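You operate a simulated robot arm through the tools that you are given. There is no shell and no other tool. Be economical: measure what you need, move in short steps, check, and stop when the job is done.

You are at the controls of a simulated robot arm. One attempt, no reset.

## Task
Start the belt press, try its latch and leave it ready for single strokes.
Fine: Pump key on with a clean dry hand. Hold the down button till the display says held, then run the ram to the top, free the latch and turn the mode knob to single. The press is handed over live: pump running, latch free, display ready. Press no stroke, keep out from under the ram and pinch nothing.

Only the result counts: the job must be done as asked and must still hold three seconds after the hand-in. Knocking over, shifting, dropping, spilling or breaking anything else fails it.

## Robot
A 7-joint arm with a two-finger parallel gripper, fixed in place. Base frame: the origin is at the foot of the arm, x ahead of it, y to its left, z up; the work surface is at about z = 0.968. Lengths are in m, angles in degrees, forces in N, time in s.
With the tool pointing down near the work surface it reaches from about 0.26 to 0.68 m from the base axis. Its first joint turns from -66.0 to 66.0 degrees. Payload 1.57 kg.
The tool frame sits at the grasp point between the pads (the TCP): z along the fingers, y along the line on which they close. The tips reach 0.03 m beyond it. Largest opening 0.11 m; finger width 0.024, thickness 0.012; the body of the gripper, 0.048 by 0.112 m, starts 0.078 m behind the TCP.
Orientation is that of the tool frame in the base frame, as a unit quaternion [w, x, y, z]. With the fingers straight down and closing along the base's y, the tool's x points along the base's -x, its y along +y and its z along -z.

## Interface
- The arm moves only by the tool nudge_tool. Its argument "increments" is a list of rows, each a list of 7 numbers: the turn, a rotation vector about the tool's x, y, z in degrees, then the shift along the tool's x, y, z in mm, then the gripper command, from -1 (shut) to 1 (fully open), values between in proportion. In form: [[wx, wy, wz, tx, ty, tz, jaw], ...]. A call has 1 to 10 rows; each row shifts and turns the commanded pose from where the row before left it, along the tool's axes as they then stand. Each row takes 0.2 s and may step no farther than 0.05 m and 8.6 degrees from the row before; otherwise, or with a gripper value out of range, the whole call is refused. Where a pose cannot be reached the arm comes as near as it can. A force on the tool above 90 N (or 10 N above the force at the start of the call, whichever is more), or a blocked arm, ends the call early, and 0.2 s more pass. The fingers move at their own pace (about 0.108 m/s each) and stop on an object; they squeeze with about 31 N. The grip force told is the motor's: it shows also when the fingers shut on nothing. Time passes only in rows, and 0.2 s behind the last, so rows that do not move let the fingers close. The reply holds the time, the measured pose of the TCP, the force on the tool along the base axes, the opening and the grip force, in the units named above and with some noise, and new pictures: "show" is both (left out), scene, wrist or none.
- Cameras (640 x 400 px; columns grow to the right, rows downward): "scene" is fixed at [0.1597, -0.4274, 1.3627]; the picture's right is [0.54, -0.84, 0.00], its down [-0.77, -0.49, -0.41] and it looks along [0.35, 0.22, -0.91] (base axes); focal length 214 px, centre (320, 200). "wrist" rides on the gripper at [-0.036, 0, -0.08] in the tool frame; the picture's right is [0.00, -1.00, 0.00], its down [0.97, 0.00, -0.24] and it looks along [0.24, 0.00, 0.97] (tool axes); focal length 218 px, centre (320, 200). There is no depth. A picture from a camera that has moved, and an enlarged one, comes with that camera's place and axes in the base frame and with its lens.
- enlarge(camera, box): a new picture of the part [left, top, right, bottom] of that camera's present view, enlarged. The clock stands still meanwhile.
- hand_in(): hands the job in; it is judged then, once.

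Go step by step. Nothing tells you positions but the pictures and the camera data: compare them with the known pose of the tool, close in by small moves and look again before you grip or let go. The budget is 120 turns and 150 pictures, counting those below and the enlarged ones. Unless the task says otherwise, let go and move clear before handing in, and close with one line.

The tools are called after "Call:" by a JSON object that holds its "method" and its "body". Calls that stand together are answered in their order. nudge_tool: Moves the arm, as the interface text tells. Its arguments: {"type":"object","properties":{"increments":{"type":"array","items":{"type":"array","items":{"type":"number"}}},"show":{"type":"string","enum":["both","scene","wrist","none"]}},"required":["increments"]} The other tools are called the same way: enlarge (camera, box) takes an enlarged picture of a part of a camera's view; hand_in () hands the job in.

At the start:

```text
time: 0.0
ee_pos: [0.3557, -0.1147, 1.2706]
tcp_rot: [0.0, 0.0, 1.0, 0.001]
contact_force: [-1.0, 0.2, 0.0]
opening: 0.1101
grasp_force: 0.1
```

scene: 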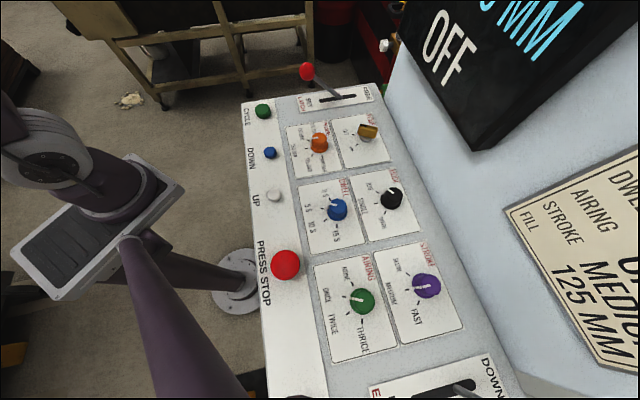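
wrist: 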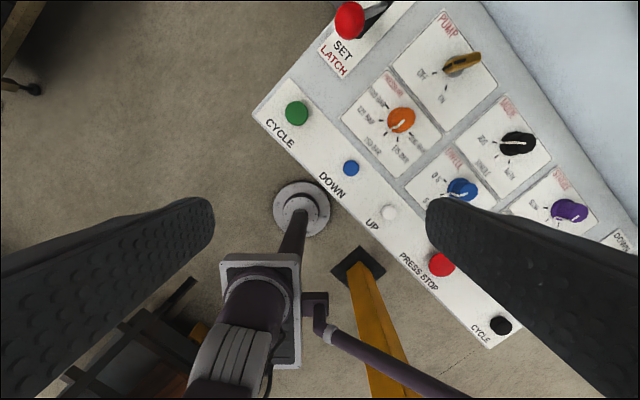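

I see a control panel with buttons, knobs, a latch lever, a key-type pump switch, a display and a plate. I'll look closer at the labels first.

Call:
{"method": "enlarge", "body": {"camera": "scene", "box": [230, 60, 430, 185]}}

Call:
{"method": "enlarge", "body": {"camera": "scene", "box": [290, 170, 490, 295]}}

Call:
{"method": "enlarge", "body": {"camera": "scene", "box": [240, 250, 500, 400]}}

Call:
{"method": "enlarge", "body": {"camera": "wrist", "box": [320, 0, 640, 200]}}

Call:
{"method": "enlarge", "body": {"camera": "scene", "box": [380, 0, 640, 400]}}

```text
3.20 times, centred on (330, 122) of scene
camera zoom: at [0.1597, -0.4274, 1.3627], right [0.54, -0.84, 0.0], down [-0.77, -0.49, -0.41], along [0.35, 0.22, -0.91], focal length 686 px, centre (288, 448)
```

zoom: 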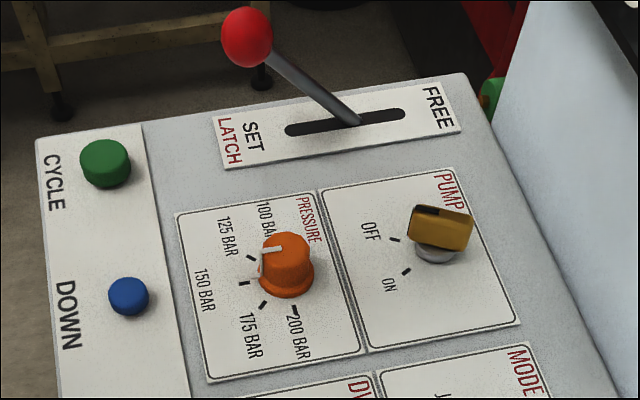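

```text
3.20 times, centred on (390, 232) of scene
camera zoom: at [0.1597, -0.4274, 1.3627], right [0.54, -0.84, 0.0], down [-0.77, -0.49, -0.41], along [0.35, 0.22, -0.91], focal length 686 px, centre (96, 96)
```

zoom: 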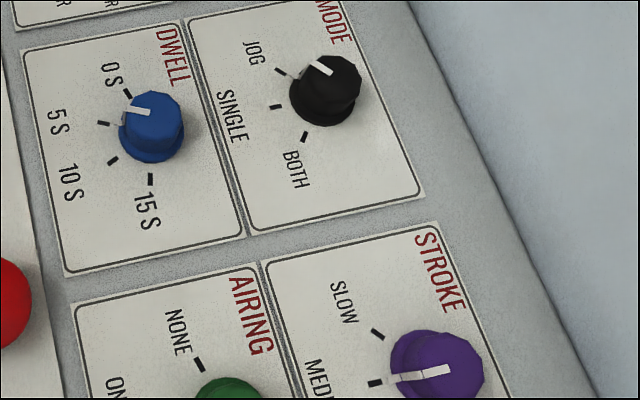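

```text
2.46 times, centred on (370, 325) of scene
camera zoom: at [0.1597, -0.4274, 1.3627], right [0.54, -0.84, 0.0], down [-0.77, -0.49, -0.41], along [0.35, 0.22, -0.91], focal length 528 px, centre (197, -108)
```

zoom: 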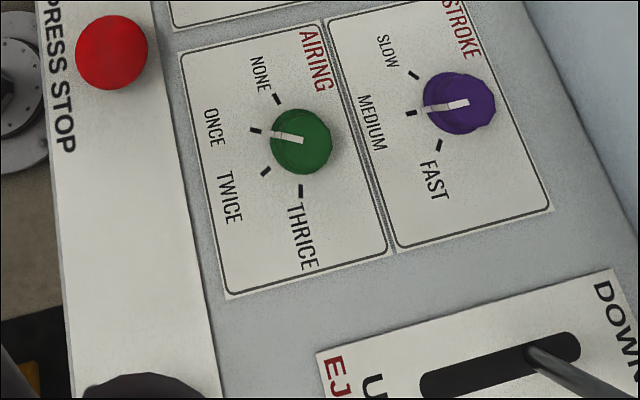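

```text
2.00 times, centred on (480, 100) of wrist
camera zoom: at [0.3923, -0.1155, 1.351], right [0.0, -1.0, 0.0], down [-0.97, 0.0, 0.24], along [-0.24, 0.0, -0.97], focal length 436 px, centre (0, 400)
```

zoom: 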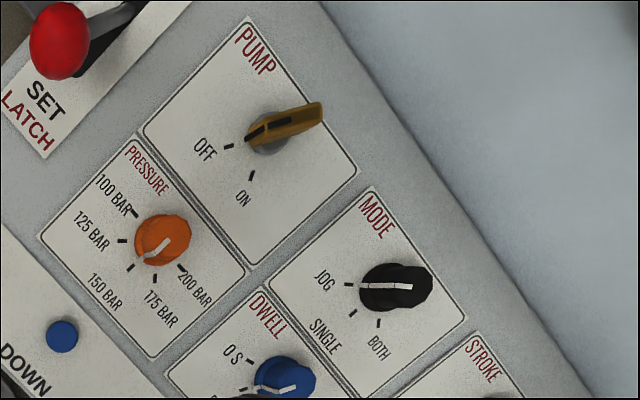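

```text
1.00 times, centred on (510, 200) of scene
camera zoom: at [0.1597, -0.4274, 1.3627], right [0.54, -0.84, 0.0], down [-0.77, -0.49, -0.41], along [0.35, 0.22, -0.91], focal length 214 px, centre (130, 200)
```

zoom: 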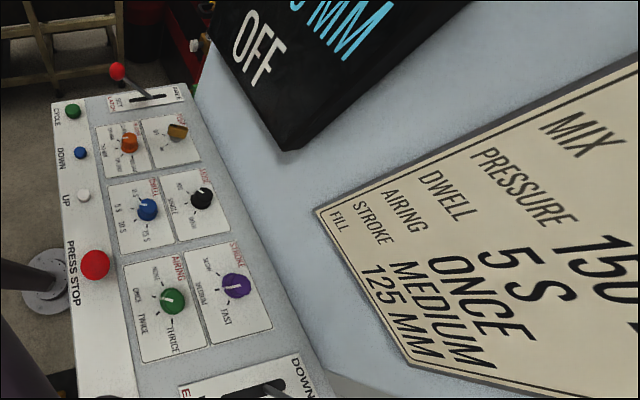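

The panel is roughly level: the button tops are near z 0.96. The key is near (0.516, -0.334), the mode knob near (0.397, -0.45), DOWN near (0.354, -0.170) and UP near (0.272, -0.246). The latch ball is near (0.544, -0.150, 1.036). I'll hover near the key and look again.

Call:
{"method": "nudge_tool", "body": {"increments": [[0, 0, 0, -22.3, -32.5, 16.7, 1], [0, 0, 0, -22.3, -32.5, 16.7, 1], [0, 0, 0, -22.3, -32.5, 16.7, 1], [0, 0, 0, -22.3, -32.5, 16.7, 1], [0, 0, 0, -22.3, -32.5, 16.7, 1], [0, 0, 0, -22.3, -32.5, 16.7, 1]]}}

```text
time: 1.4
ee_pos: [0.4884, -0.3121, 1.1707]
tcp_rot: [-0.001, -0.001, 1.0, 0.0]
contact_force: [0.4, 0.4, 0.6]
opening: 0.1099
grasp_force: 0.0
camera wrist: at [0.5241, -0.3123, 1.2491], right [0.0, -1.0, 0.0], down [-0.97, 0.0, 0.24], along [-0.24, 0.0, -0.97], focal length 218 px, centre (320, 200)
```

scene: 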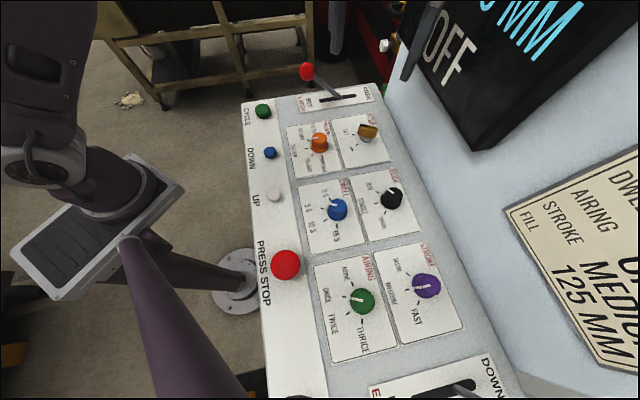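
wrist: 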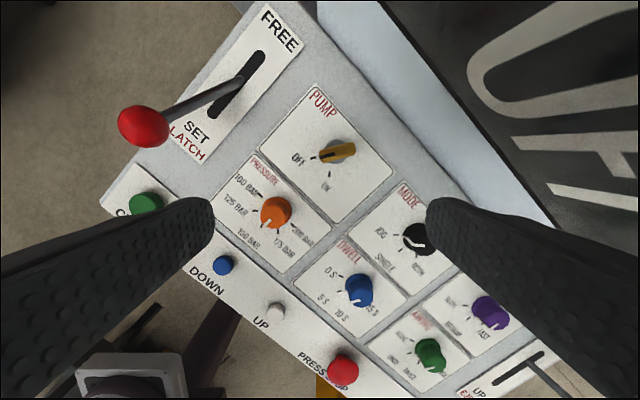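

Call:
{"method": "enlarge", "body": {"camera": "wrist", "box": [260, 80, 400, 220]}}

Call:
{"method": "enlarge", "body": {"camera": "wrist", "box": [100, 0, 320, 170]}}

```text
2.86 times, centred on (330, 150) of wrist
camera zoom: at [0.5241, -0.3123, 1.2491], right [0.0, -1.0, 0.0], down [-0.97, 0.0, 0.24], along [-0.24, 0.0, -0.97], focal length 624 px, centre (291, 343)
```

zoom: 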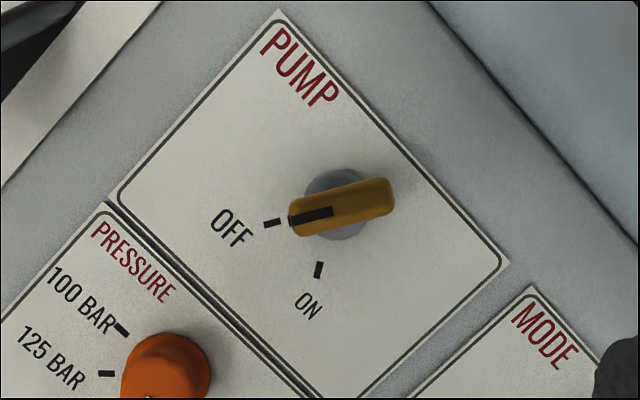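

```text
2.35 times, centred on (210, 85) of wrist
camera zoom: at [0.5241, -0.3123, 1.2491], right [0.0, -1.0, 0.0], down [-0.97, 0.0, 0.24], along [-0.24, 0.0, -0.97], focal length 514 px, centre (579, 471)
```

zoom: 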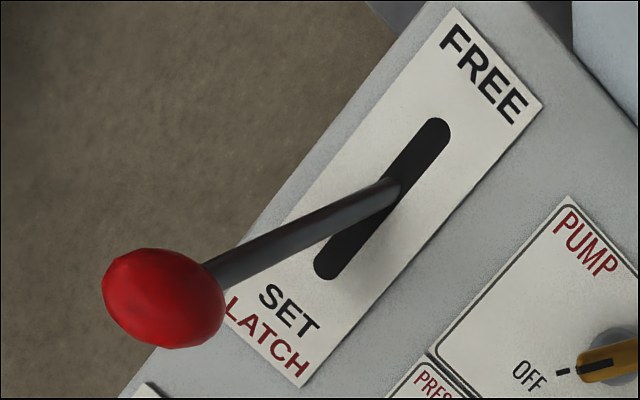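

The key handle lies along about 105° in the base frame. ON is 60° counterclockwise from there as seen from above. I'll move over the key and yaw the gripper across the handle.

Call:
{"method": "nudge_tool", "body": {"increments": [[0, 0, 0, -28.8, -21.4, 30, 1], [0, 0, 8.333, 0, 0, 0, 1], [0, 0, 8.333, 0, 0, 0, 1], [0, 0, 8.333, 0, 0, 0, 1], [0, 0, 8.333, 0, 0, 0, 1], [0, 0, 8.333, 0, 0, 0, 1], [0, 0, 8.333, 0, 0, 0, 1], [0, 0, 8.333, 0, 0, 0, 1], [0, 0, 8.333, 0, 0, 0, 1], [0, 0, 8.333, 0, 0, 0, 1]]}}

```text
time: 3.6
ee_pos: [0.5178, -0.3306, 1.1408]
tcp_rot: [0.0, 0.61, 0.793, 0.0]
contact_force: [0.0, 0.1, 1.1]
opening: 0.1099
grasp_force: 0.1
out of reach, approached as far as the arm can: row 1
camera wrist: at [0.5279, -0.3667, 1.2211], right [-0.97, -0.26, 0.0], down [-0.25, 0.94, 0.24], along [-0.06, 0.23, -0.97], focal length 218 px, centre (320, 200)
```

scene: 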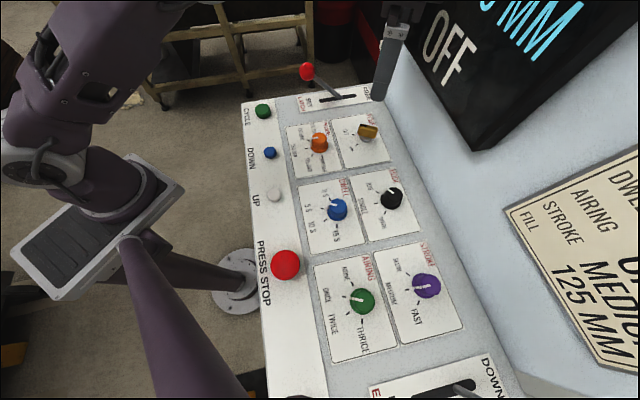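
wrist: 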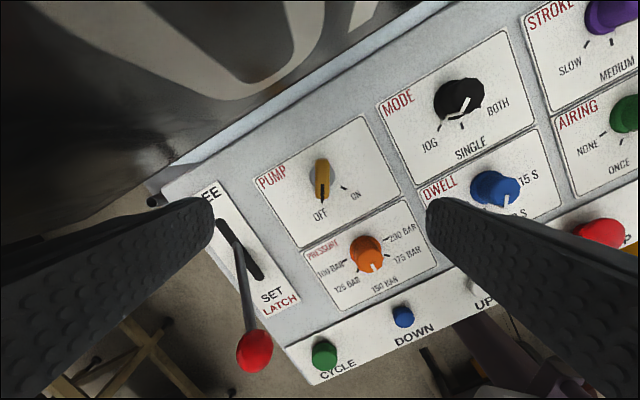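

Call:
{"method": "nudge_tool", "body": {"increments": [[0, 0, 0, -3.6, -2, 30, -0.1], [0, 0, 0, 0, 0, 40, -0.1], [0, 0, 0, 0, 0, 35, -0.1]]}}

Call:
{"method": "enlarge", "body": {"camera": "wrist", "box": [220, 80, 420, 280]}}

Call:
{"method": "enlarge", "body": {"camera": "scene", "box": [310, 50, 450, 180]}}

```text
time: 4.4
ee_pos: [0.5176, -0.3351, 1.035]
tcp_rot: [-0.001, 0.609, 0.793, -0.001]
contact_force: [0.2, 0.5, -0.4]
opening: 0.0495
grasp_force: 0.1
camera wrist: at [0.5277, -0.3703, 1.1148], right [-0.97, -0.26, 0.0], down [-0.25, 0.94, 0.24], along [-0.06, 0.23, -0.97], focal length 218 px, centre (320, 200)
```

scene: 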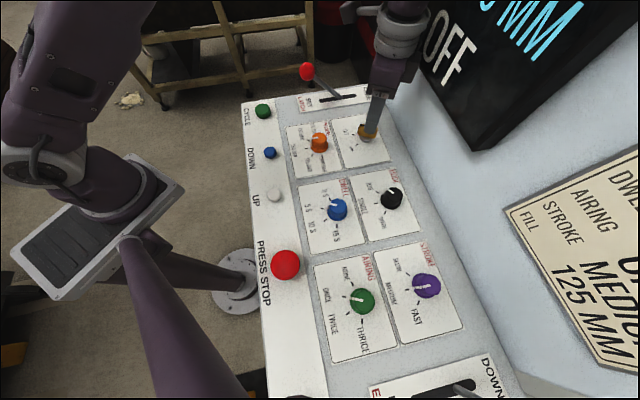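
wrist: 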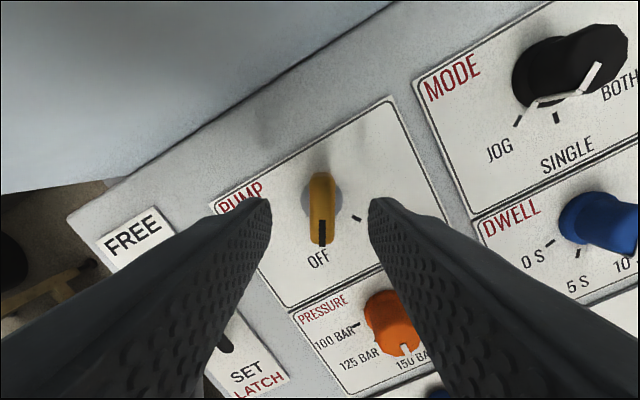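

```text
2.00 times, centred on (320, 180) of wrist
camera zoom: at [0.5277, -0.3703, 1.1148], right [-0.97, -0.26, 0.0], down [-0.25, 0.94, 0.24], along [-0.06, 0.23, -0.97], focal length 436 px, centre (320, 240)
```

zoom: 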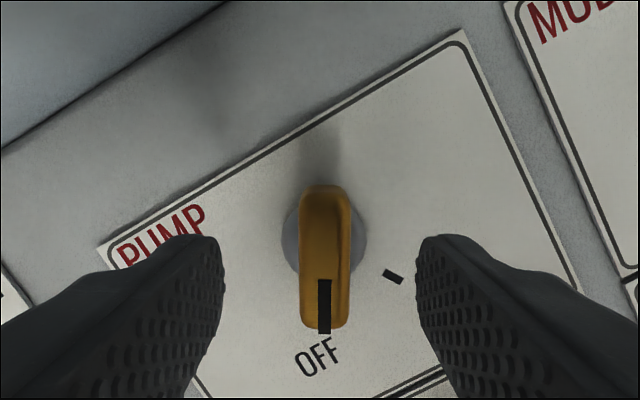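

```text
3.08 times, centred on (380, 115) of scene
camera zoom: at [0.1597, -0.4274, 1.3627], right [0.54, -0.84, 0.0], down [-0.77, -0.49, -0.41], along [0.35, 0.22, -0.91], focal length 660 px, centre (135, 462)
```

zoom: 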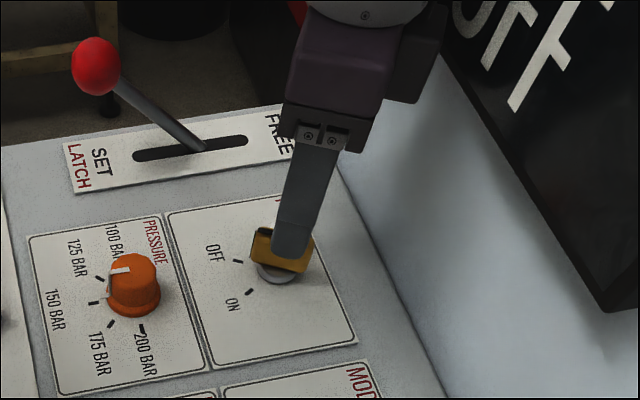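

The gripper is centred on the handle, so I'll descend slowly.

Call:
{"method": "nudge_tool", "body": {"increments": [[0, 0, 0, 0, 0, 20, -0.1], [0, 0, 0, 0, 0, 20, -0.1], [0, 0, 0, 0, 0, 8, -0.1]]}}

Call:
{"method": "enlarge", "body": {"camera": "scene", "box": [310, 50, 450, 180]}}

```text
time: 5.2
ee_pos: [0.5179, -0.3362, 0.9877]
tcp_rot: [0.0, 0.608, 0.794, 0.0]
contact_force: [0.2, 0.1, 0.3]
opening: 0.0497
grasp_force: 0.1
camera wrist: at [0.528, -0.3715, 1.0678], right [-0.97, -0.26, 0.0], down [-0.25, 0.94, 0.24], along [-0.06, 0.23, -0.97], focal length 218 px, centre (320, 200)
```

scene: 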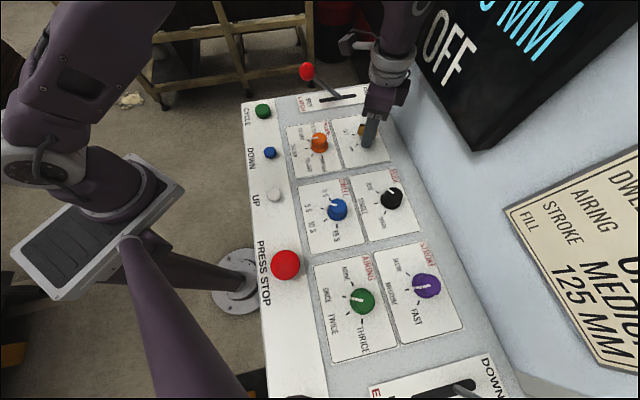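
wrist: 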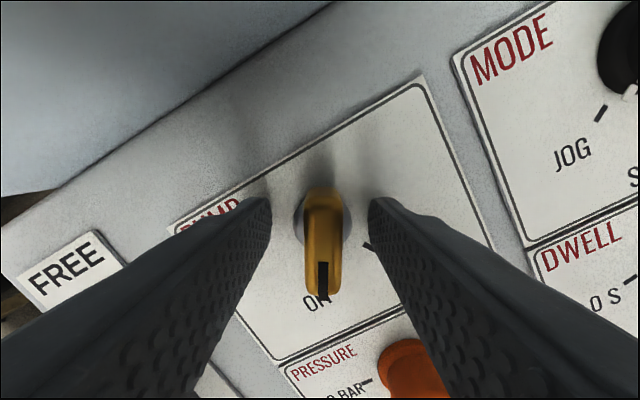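

```text
3.08 times, centred on (380, 115) of scene
camera zoom: at [0.1597, -0.4274, 1.3627], right [0.54, -0.84, 0.0], down [-0.77, -0.49, -0.41], along [0.35, 0.22, -0.91], focal length 660 px, centre (135, 462)
```

zoom: 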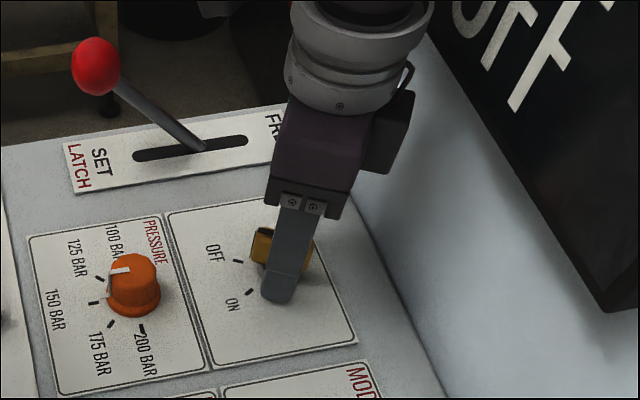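

Call:
{"method": "nudge_tool", "body": {"increments": [[0, 0, 0, 1.5, 0, 0, -0.5], [0, 0, 0, 0, 0, 0, -1], [0, 0, 0, 0, 0, 0, -1]], "show": "wrist"}}

```text
time: 6.0
ee_pos: [0.5171, -0.3332, 0.9882]
tcp_rot: [0.0, 0.609, 0.793, -0.001]
contact_force: [-11.0, -0.5, -1.3]
opening: 0.0158
grasp_force: 31.5
camera wrist: at [0.5264, -0.3701, 1.0678], right [-0.97, -0.26, 0.0], down [-0.25, 0.94, 0.24], along [-0.06, 0.23, -0.97], focal length 218 px, centre (320, 200)
```

wrist: 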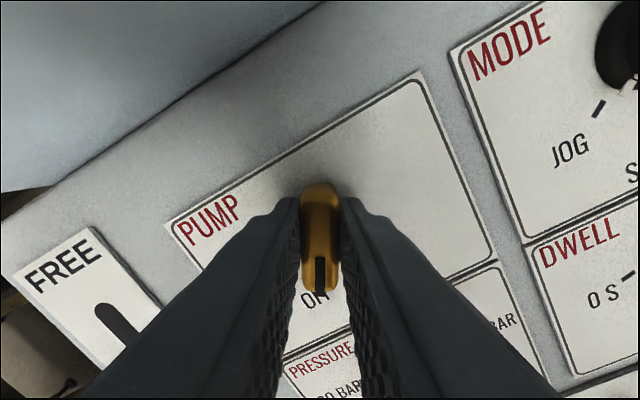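

The handle is gripped. Now I'll turn it 60° counterclockwise.

Call:
{"method": "nudge_tool", "body": {"increments": [[0, 0, -8, 0, -0.7, 0, -1], [0, 0, -8, 0, 0, 0, -1], [0, 0, -8, 0, 0, 0, -1], [0, 0, -8, 0, 0, 0, -1], [0, 0, -8, 0, 0, 0, -1], [0, 0, -8, 0, 0, 0, -1], [0, 0, -8, 0, 0, 0, -1], [0, 0, -4, 0, 0, 0, -1], [0, 0, 0, 0, 0, 0, -1]]}}

```text
time: 8.0
ee_pos: [0.5193, -0.3328, 0.9887]
tcp_rot: [0.001, 0.128, 0.992, 0.001]
contact_force: [20.2, 5.7, -2.1]
opening: 0.0159
grasp_force: 31.3
camera wrist: at [0.5532, -0.3428, 1.068], right [-0.26, -0.97, 0.0], down [-0.94, 0.25, 0.24], along [-0.23, 0.06, -0.97], focal length 218 px, centre (320, 200)
```

scene: 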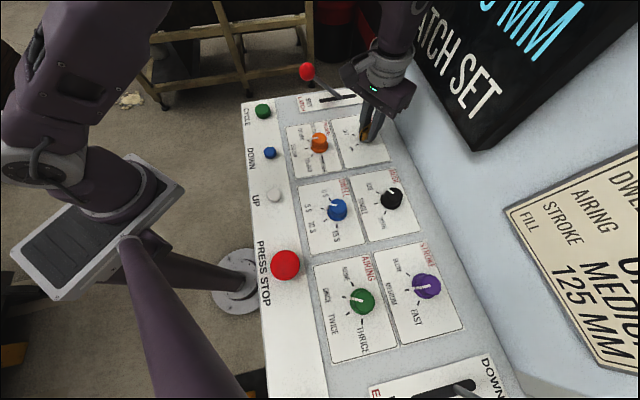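
wrist: 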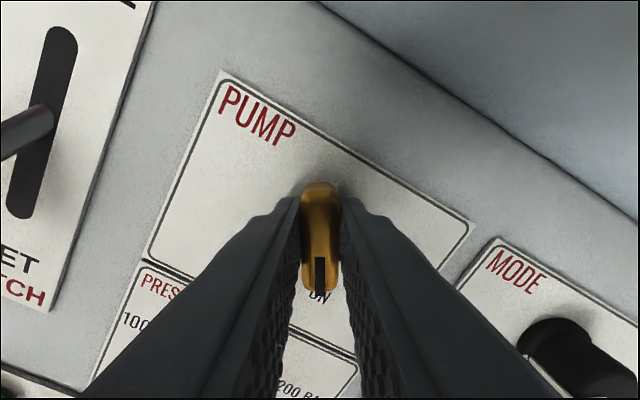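

The pump is on and the display reads LATCH SET. I'll release and lift.

Call:
{"method": "nudge_tool", "body": {"increments": [[0, 0, 0, 0, 0, 0, -0.2], [0, 0, 0, 0, 0, 0, -0.2], [0, 0, 0, 0, 0, -20, -0.2], [0, 0, 0, 0, 0, -40, -0.2], [0, 0, 0, 0, 0, -40, -0.2]]}}

Call:
{"method": "enlarge", "body": {"camera": "scene", "box": [380, 0, 640, 160]}}

```text
time: 9.2
ee_pos: [0.5156, -0.3341, 1.0897]
tcp_rot: [0.0, 0.13, 0.992, 0.0]
contact_force: [-0.5, 0.3, 0.7]
opening: 0.044
grasp_force: 0.1
camera wrist: at [0.55, -0.3431, 1.1697], right [-0.26, -0.97, 0.0], down [-0.94, 0.25, 0.24], along [-0.23, 0.06, -0.97], focal length 218 px, centre (320, 200)
```

scene: 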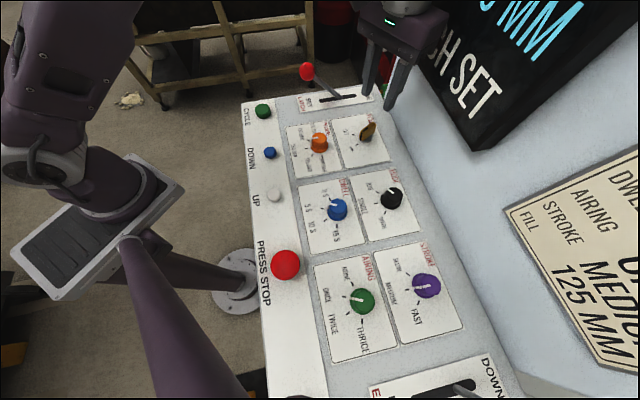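
wrist: 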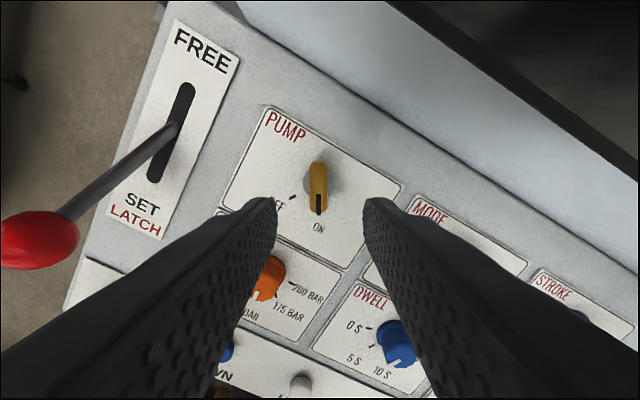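

```text
2.46 times, centred on (510, 80) of scene
camera zoom: at [0.1596, -0.4274, 1.3627], right [0.54, -0.84, 0.0], down [-0.77, -0.49, -0.41], along [0.35, 0.22, -0.91], focal length 528 px, centre (-148, 495)
```

zoom: 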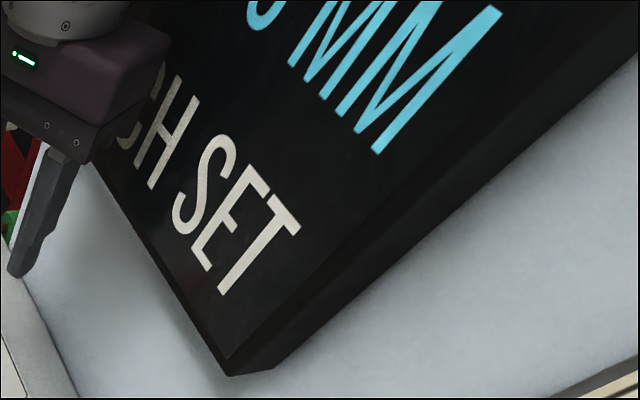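

Key stays on ON. Next is over the DOWN button with closed fingers.

Call:
{"method": "nudge_tool", "body": {"increments": [[0, 0, 0, 39.8, 23.3, 0, -1], [0, 0, 0, 39.8, 23.3, 0, -1], [0, 0, 0, 39.8, 23.3, 0, -1], [0, 0, 0, 39.8, 23.3, 0, -1], [0, 0, 0, 39.8, 23.3, 0, -1]]}}

Call:
{"method": "enlarge", "body": {"camera": "scene", "box": [200, 60, 360, 220]}}

```text
time: 10.4
ee_pos: [0.3532, -0.1695, 1.0894]
tcp_rot: [0.001, 0.131, 0.991, 0.0]
contact_force: [0.2, -0.7, 0.6]
opening: 0.0
grasp_force: 21.4
camera wrist: at [0.3883, -0.1796, 1.1691], right [-0.26, -0.97, 0.0], down [-0.94, 0.25, 0.24], along [-0.23, 0.06, -0.97], focal length 218 px, centre (320, 200)
```

scene: 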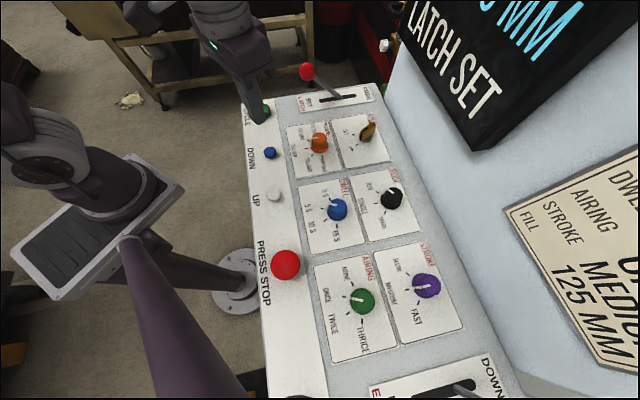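
wrist: 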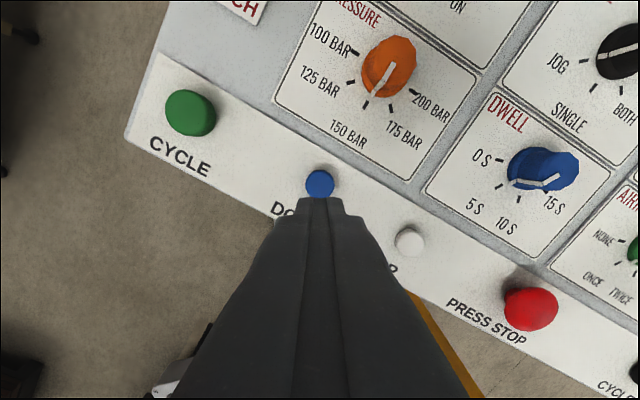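

```text
2.50 times, centred on (280, 140) of scene
camera zoom: at [0.1596, -0.4274, 1.3627], right [0.54, -0.84, 0.0], down [-0.77, -0.49, -0.41], along [0.35, 0.22, -0.91], focal length 536 px, centre (420, 350)
```

zoom: 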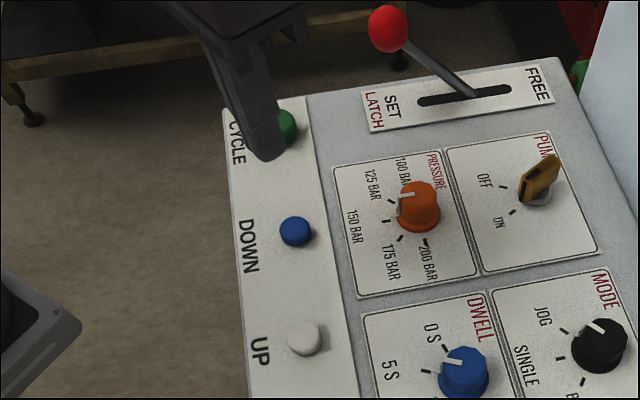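

Call:
{"method": "nudge_tool", "body": {"increments": [[0, 0, 0, -0.5, 0, 40, -1], [0, 0, 0, 0, 0, 40, -1], [0, 0, 0, 0, 0, 8, -1]]}}

Call:
{"method": "enlarge", "body": {"camera": "scene", "box": [230, 110, 330, 210]}}

```text
time: 11.2
ee_pos: [0.3554, -0.1701, 1.0004]
tcp_rot: [0.001, 0.13, 0.991, 0.0]
contact_force: [0.4, 0.9, 0.8]
opening: 0.0
grasp_force: 21.3
camera wrist: at [0.3903, -0.1796, 1.0801], right [-0.26, -0.97, 0.0], down [-0.94, 0.25, 0.24], along [-0.23, 0.06, -0.97], focal length 218 px, centre (320, 200)
```

scene: 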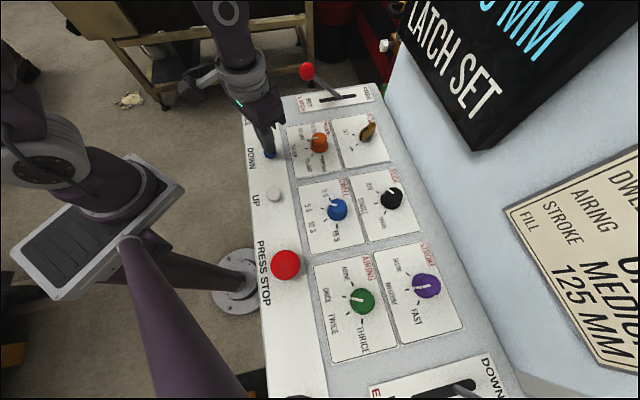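
wrist: 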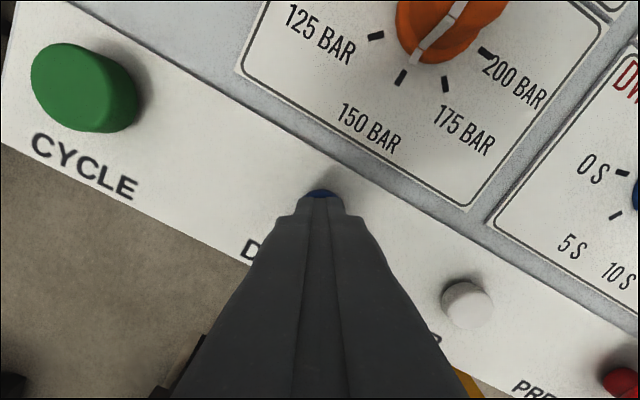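

```text
4.00 times, centred on (280, 160) of scene
camera zoom: at [0.1597, -0.4274, 1.3627], right [0.54, -0.84, 0.0], down [-0.77, -0.49, -0.41], along [0.35, 0.22, -0.91], focal length 858 px, centre (480, 360)
```

zoom: 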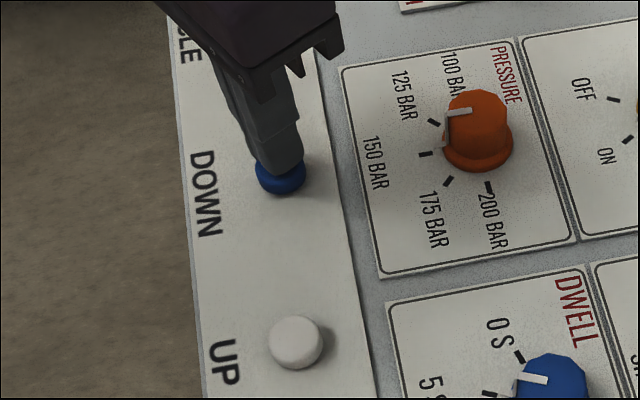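

Call:
{"method": "nudge_tool", "body": {"increments": [[0, 0, 0, 0, 0, 5, -1], [0, 0, 0, 0, 0, 3, -1], [0, 0, 0, 0, 0, 3, -1]], "show": "scene"}}

```text
time: 12.0
ee_pos: [0.3563, -0.1693, 0.9886]
tcp_rot: [0.0, 0.13, 0.991, 0.0]
contact_force: [-0.8, 8.3, 24.7]
opening: 0.0
grasp_force: 21.1
```

scene: 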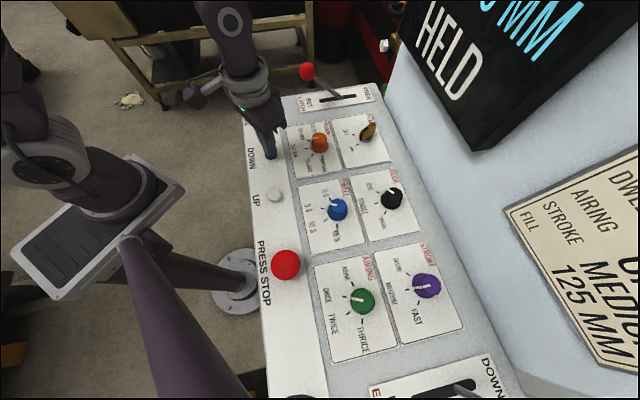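

The display reads HELD. I'll release DOWN and move over UP.

Call:
{"method": "nudge_tool", "body": {"increments": [[0, 0, 0, 0, 0, -30, -1], [0, 0, 0, 20.7, -32.1, 0, -1], [0, 0, 0, 20.7, -32.1, 0, -1], [0, 0, 0, 20.7, -32.1, 0, -1], [0, 0, 0, 0, 0, 0, -1]]}}

Call:
{"method": "enlarge", "body": {"camera": "scene", "box": [230, 140, 330, 240]}}

```text
time: 13.2
ee_pos: [0.2695, -0.2485, 1.0189]
tcp_rot: [0.0, 0.13, 0.992, 0.0]
contact_force: [-0.7, -0.2, -0.5]
opening: 0.0001
grasp_force: 20.8
camera wrist: at [0.3047, -0.2576, 1.0983], right [-0.26, -0.97, 0.0], down [-0.94, 0.25, 0.24], along [-0.23, 0.06, -0.97], focal length 218 px, centre (320, 200)
```

scene: 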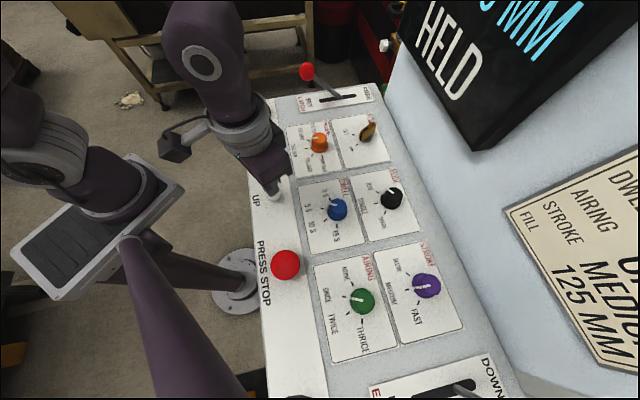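
wrist: 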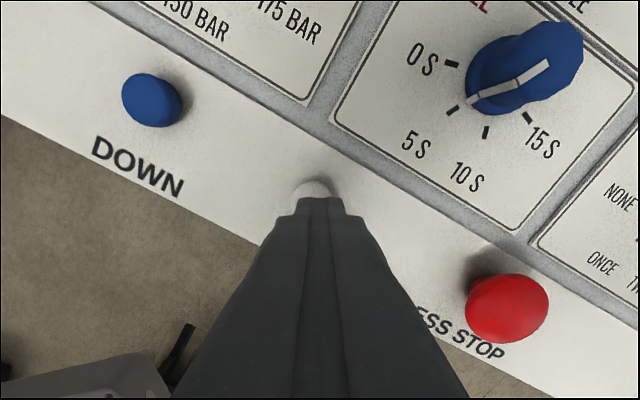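

```text
4.00 times, centred on (280, 190) of scene
camera zoom: at [0.1596, -0.4274, 1.3627], right [0.54, -0.84, 0.0], down [-0.77, -0.49, -0.41], along [0.35, 0.22, -0.91], focal length 858 px, centre (480, 240)
```

zoom: 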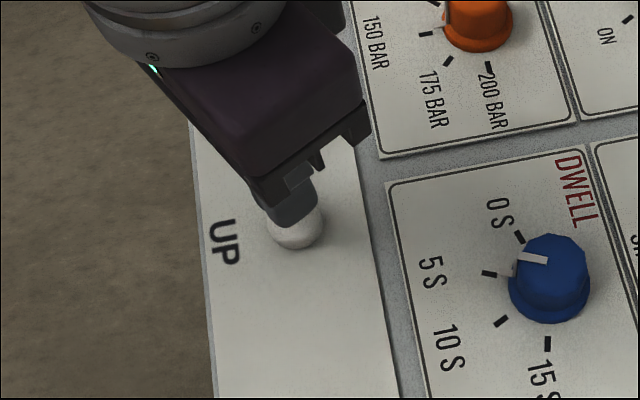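

Call:
{"method": "nudge_tool", "body": {"increments": [[0, 0, 0, -2.5, 0, 18, -1], [0, 0, 0, 0, 0, 6, -1], [0, 0, 0, 0, 0, 3, -1], [0, 0, 0, 0, 0, 3, -1], [0, 0, 0, 0, 0, 0, -1], [0, 0, 0, 0, 0, 0, -1], [0, 0, 0, 0, 0, 0, -1]], "show": "scene"}}

Call:
{"method": "enlarge", "body": {"camera": "scene", "box": [380, 0, 640, 160]}}

```text
time: 14.8
ee_pos: [0.2714, -0.2478, 0.9897]
tcp_rot: [0.0, 0.13, 0.992, 0.0]
contact_force: [-0.1, 6.9, 33.2]
opening: 0.0003
grasp_force: 21.7
```

scene: 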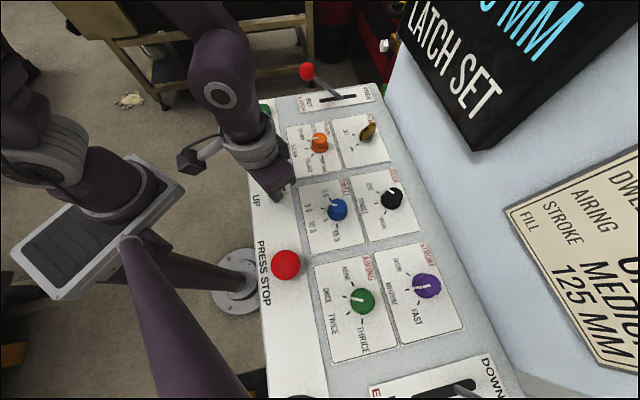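

```text
2.46 times, centred on (510, 80) of scene
camera zoom: at [0.1594, -0.427, 1.3629], right [0.54, -0.84, 0.0], down [-0.77, -0.49, -0.41], along [0.35, 0.22, -0.91], focal length 528 px, centre (-148, 495)
```

zoom: 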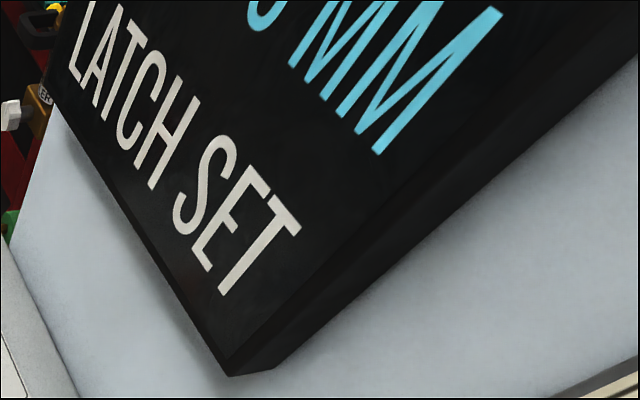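

The display is back to LATCH SET. I'll hold UP longer to be sure the ram is at the top.

Call:
{"method": "nudge_tool", "body": {"increments": [[0, 0, 0, 0, 0, 0, -1], [0, 0, 0, 0, 0, 0, -1], [0, 0, 0, 0, 0, 0, -1], [0, 0, 0, 0, 0, 0, -1], [0, 0, 0, 0, 0, 0, -1], [0, 0, 0, 0, 0, 0, -1], [0, 0, 0, 0, 0, 0, -1], [0, 0, 0, 0, 0, 0, -1], [0, 0, 0, 0, 0, 0, -1], [0, 0, 0, 0, 0, 0, -1]], "show": "none"}}

Call:
{"method": "enlarge", "body": {"camera": "scene", "box": [380, 0, 540, 100]}}

```text
time: 17.0
ee_pos: [0.2721, -0.2475, 0.9885]
tcp_rot: [0.001, 0.13, 0.992, 0.0]
contact_force: [1.0, 5.8, 33.3]
opening: 0.0
grasp_force: 21.2
```

```text
4.00 times, centred on (460, 50) of scene
camera zoom: at [0.1594, -0.427, 1.3629], right [0.54, -0.84, 0.0], down [-0.77, -0.49, -0.41], along [0.35, 0.22, -0.91], focal length 858 px, centre (-240, 800)
```

zoom: 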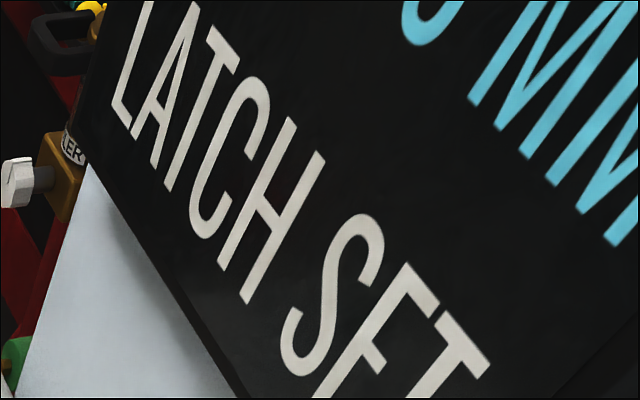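

I'll lift and tilt the wrist toward the display to read the whole of it.

Call:
{"method": "nudge_tool", "body": {"increments": [[0, 0, 0, 0, 0, -20, -1], [0, 0, 0, 0, 0, -50, -1], [0, 0, 0, 0, 0, -50, -1], [0, 0, 0, 0, 0, -50, -1], [4.08, -7.43, 0, -20, 0, -30, -1], [4.08, -7.43, 0, 0, 0, 0, -1], [4.08, -7.43, 0, 0, 0, 0, -1], [4.08, -7.43, 0, 0, 0, 0, -1]]}}

```text
time: 18.8
ee_pos: [0.292, -0.2523, 1.1883]
tcp_rot: [0.237, 0.125, 0.948, -0.173]
contact_force: [-0.7, 0.4, -0.1]
opening: 0.0001
grasp_force: 21.1
camera wrist: at [0.2911, -0.2274, 1.273], right [-0.32, -0.91, 0.27], down [-0.93, 0.24, -0.28], along [0.19, -0.34, -0.92], focal length 218 px, centre (320, 200)
```

scene: 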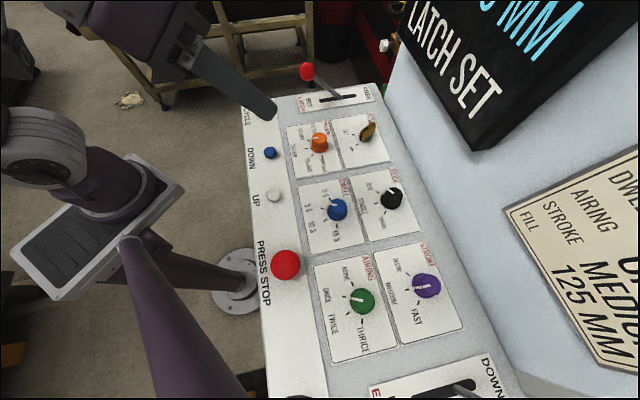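
wrist: 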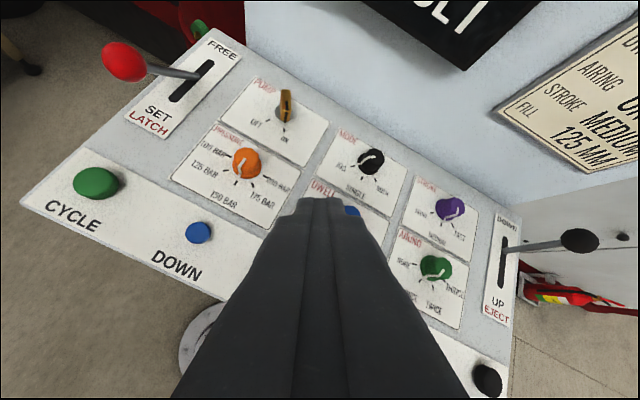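

Call:
{"method": "nudge_tool", "body": {"increments": [[4.08, -7.43, 0, 0, 0, 0, -1], [4.08, -7.43, 0, 0, 0, 0, -1], [4.08, -7.43, 0, 0, 0, 0, -1], [0, 0, 0, 0, 0, 0, -1]], "show": "wrist"}}

```text
time: 19.8
ee_pos: [0.2912, -0.2526, 1.1892]
tcp_rot: [0.4, 0.113, 0.861, -0.292]
contact_force: [-0.3, -0.3, 0.2]
opening: 0.0
grasp_force: 21.7
camera wrist: at [0.266, -0.2039, 1.2569], right [-0.43, -0.8, 0.41], down [-0.79, 0.1, -0.61], along [0.45, -0.59, -0.68], focal length 218 px, centre (320, 200)
```

wrist: 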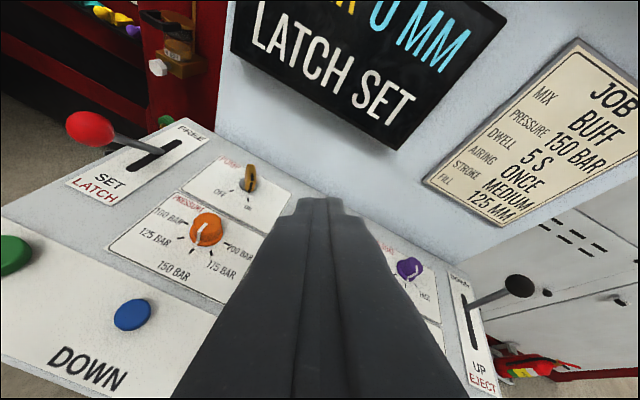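

Call:
{"method": "nudge_tool", "body": {"increments": [[4.08, -7.43, 0, 0, 0, 0, -1], [4.08, -7.43, 0, 0, 0, 0, -1]], "show": "wrist"}}

Call:
{"method": "enlarge", "body": {"camera": "wrist", "box": [40, 80, 260, 220]}}

```text
time: 20.4
ee_pos: [0.3045, -0.2478, 1.2414]
tcp_rot: [0.495, 0.074, 0.778, -0.38]
contact_force: [-0.8, 0.8, 1.0]
opening: 0.0
grasp_force: 21.2
out of reach, approached as far as the arm can: row 2
camera wrist: at [0.2657, -0.1859, 1.2891], right [-0.49, -0.7, 0.52], down [-0.66, -0.1, -0.75], along [0.57, -0.71, -0.41], focal length 218 px, centre (320, 200)
```

wrist: 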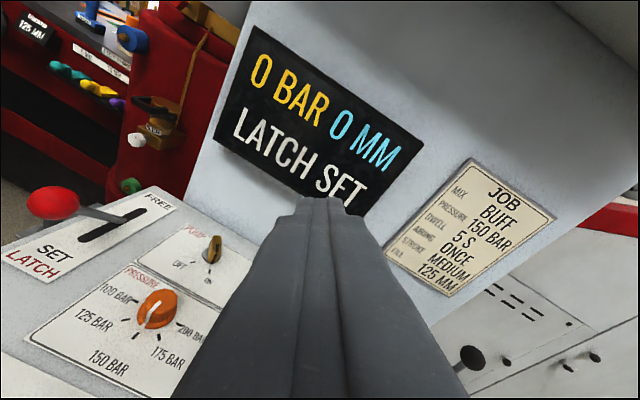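

```text
2.86 times, centred on (150, 150) of wrist
camera zoom: at [0.2657, -0.1859, 1.2891], right [-0.49, -0.7, 0.52], down [-0.66, -0.1, -0.75], along [0.57, -0.71, -0.41], focal length 624 px, centre (806, 343)
```

zoom: 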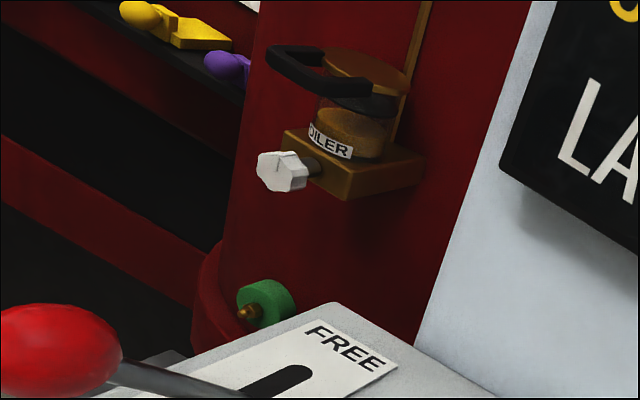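

The display shows 0 BAR, 0 MM, LATCH SET, so the ram is at the top. I'll bring the tool back upright.

Call:
{"method": "nudge_tool", "body": {"increments": [[-4.08, 7.43, 0, 0, 0, 0, -1], [-4.08, 7.43, 0, 0, 0, 0, -1], [-4.08, 7.43, 0, 0, 0, 0, -1], [-4.08, 7.43, 0, 0, 0, 0, -1], [-4.08, 7.43, 0, 0, 0, 0, -1], [-4.08, 7.43, 0, 0, 0, 0, -1], [-4.08, 7.43, 0, 0, 0, 0, -1], [-4.08, 7.43, 0, 0, 0, 0, -1], [0, 0, 0, 0, 0, 0, -1]], "show": "none"}}

```text
time: 22.4
ee_pos: [0.3047, -0.249, 1.241]
tcp_rot: [0.05, 0.114, 0.99, -0.07]
contact_force: [0.2, 0.5, 0.4]
opening: 0.0
grasp_force: 21.0
```

Call:
{"method": "nudge_tool", "body": {"increments": [[-3.6, 3.37, 0.95, 0, 0, 0, -1], [-3.6, 3.37, 0.95, 0, 0, 0, -1], [0, 0, 7.25, 0, 0, 0, -1], [0, 0, 7.25, 0, 0, 0, -1], [0, 0, 7.25, 0, 0, 0, -1], [0, 0, 7.25, 0, 0, 0, -1], [0, 0, 0, 8, 45, 10, -1], [0, 0, 0, 8, 45, 10, -1], [0, 0, 0, 8, 45, 10, -1], [0, 0, 0, 8, 45, 10, -1]]}}

```text
time: 24.6
ee_pos: [0.4084, -0.0948, 1.2017]
tcp_rot: [0.0, 0.375, 0.927, 0.0]
contact_force: [-1.0, 0.0, 0.2]
opening: 0.0001
grasp_force: 20.7
camera wrist: at [0.4347, -0.1196, 1.2825], right [-0.69, -0.72, 0.0], down [-0.7, 0.67, 0.24], along [-0.17, 0.17, -0.97], focal length 218 px, centre (320, 200)
```

scene: 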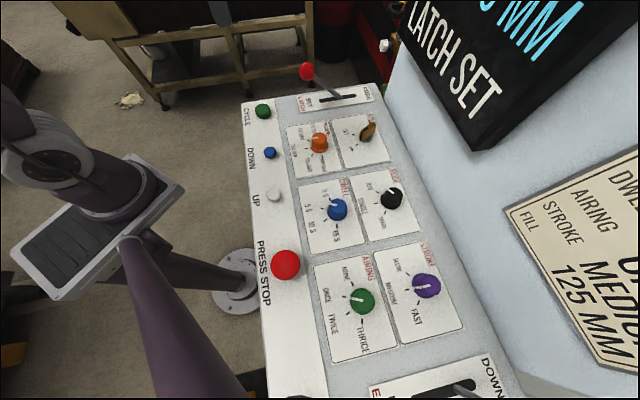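
wrist: 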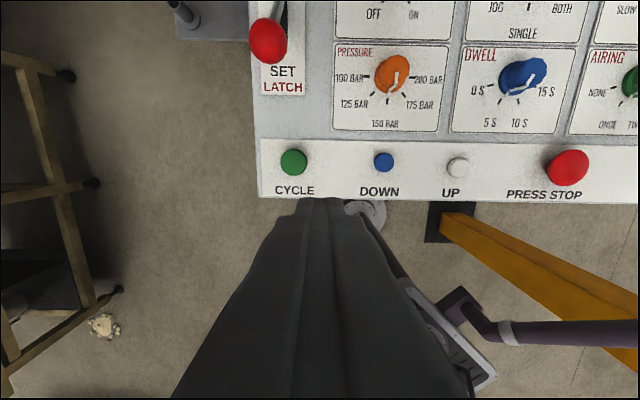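

Yaw is now square to the panel and the ball's position is confirmed at about (0.543, -0.150, 1.036). I'll come in behind it on the operator side, then tilt the fingers toward the wall.

Call:
{"method": "nudge_tool", "body": {"increments": [[0, 0, 0, -15, 13.3, 35, -1], [0, 0, 0, -15, 13.3, 35, -1], [0, 0, 0, -15, 13.3, 35, -1], [0, 0, 0, -15, 13.3, 35, -1], [0, -8.5, 0, 0, 0, 0, -1], [0, -8.5, 0, 0, 0, 0, -1], [0, -8.5, 0, 0, 0, 0, -1], [0, -8.5, 0, 0, 0, 0, -1], [0, 0, 0, 0, 0, 0, -1]]}}

Call:
{"method": "enlarge", "body": {"camera": "scene", "box": [220, 20, 420, 145]}}

```text
time: 26.6
ee_pos: [0.4863, -0.0986, 1.0622]
tcp_rot: [0.271, 0.358, 0.887, -0.108]
contact_force: [0.5, 0.7, -0.6]
opening: 0.0
grasp_force: 21.1
camera wrist: at [0.4763, -0.0892, 1.1481], right [-0.69, -0.72, 0.0], down [-0.68, 0.65, -0.34], along [0.25, -0.24, -0.94], focal length 218 px, centre (320, 200)
```

scene: 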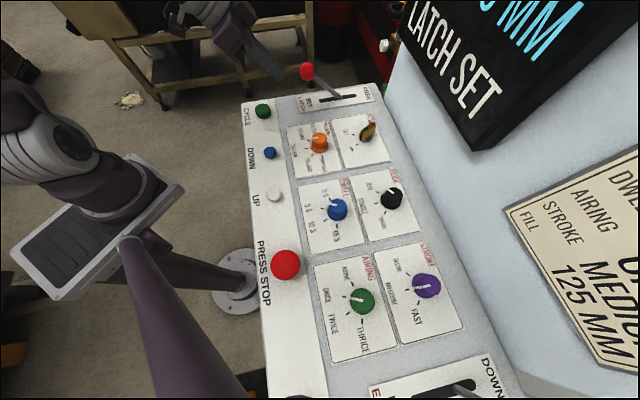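
wrist: 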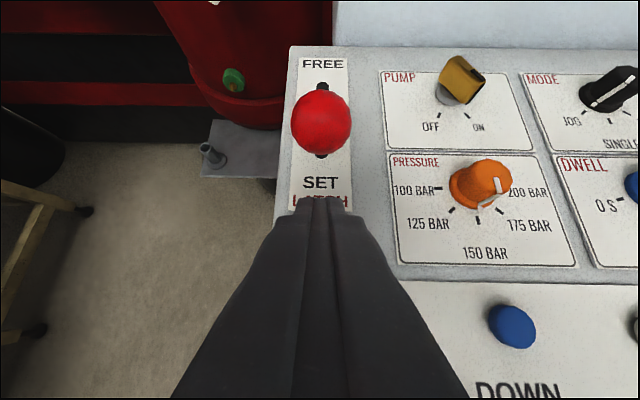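

```text
3.20 times, centred on (320, 82) of scene
camera zoom: at [0.1597, -0.4274, 1.3627], right [0.54, -0.84, 0.0], down [-0.77, -0.49, -0.41], along [0.35, 0.22, -0.91], focal length 686 px, centre (320, 576)
```

zoom: 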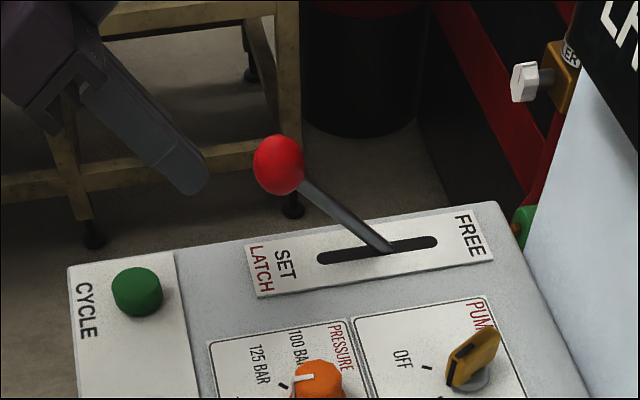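

Call:
{"method": "nudge_tool", "body": {"increments": [[0, 0, 0, 6.7, 0, 10, -1], [0, 0, 0, -16.6, 0, 11.2, -1], [0, 0, 0, -16.6, 0, 11.2, -1], [0, 0, 0, -12.4, 0, 8.4, -1], [0, 0, 0, -12.4, 0, 8.4, -1], [0, 0, 0, -12.4, 0, 8.4, -1]]}}

Call:
{"method": "enlarge", "body": {"camera": "scene", "box": [220, 20, 420, 145]}}

```text
time: 28.0
ee_pos: [0.5469, -0.1566, 1.0492]
tcp_rot: [0.271, 0.357, 0.887, -0.11]
contact_force: [-0.7, 1.4, -0.1]
opening: 0.0
grasp_force: 21.5
camera wrist: at [0.5376, -0.148, 1.1359], right [-0.69, -0.72, 0.0], down [-0.68, 0.65, -0.34], along [0.25, -0.24, -0.94], focal length 218 px, centre (320, 200)
```

scene: 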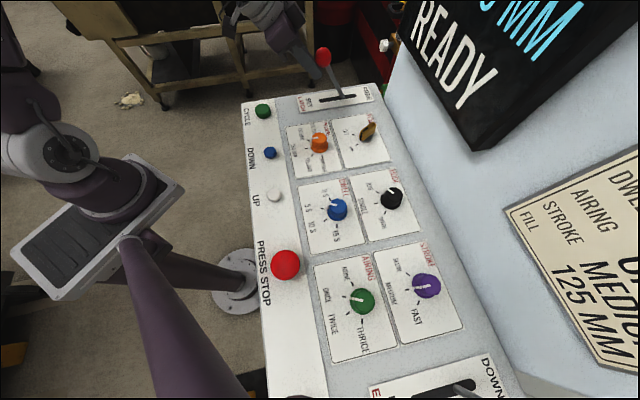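
wrist: 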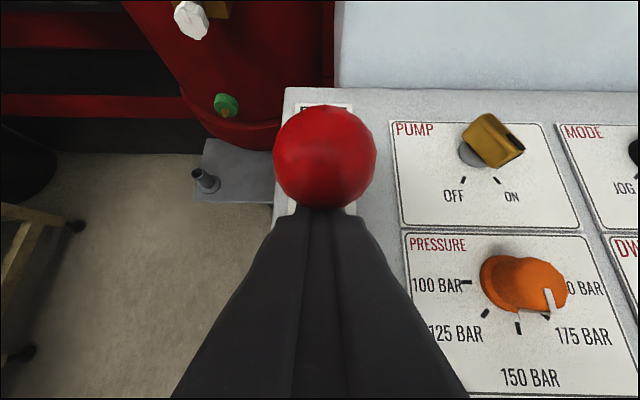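

```text
3.20 times, centred on (320, 82) of scene
camera zoom: at [0.1596, -0.4274, 1.3627], right [0.54, -0.84, 0.0], down [-0.77, -0.49, -0.41], along [0.35, 0.22, -0.91], focal length 686 px, centre (320, 576)
```

zoom: 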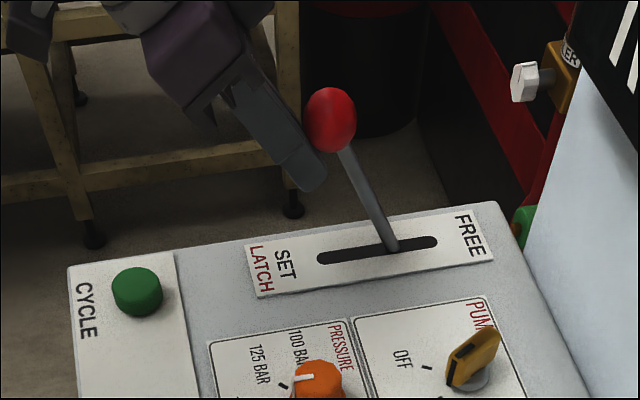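

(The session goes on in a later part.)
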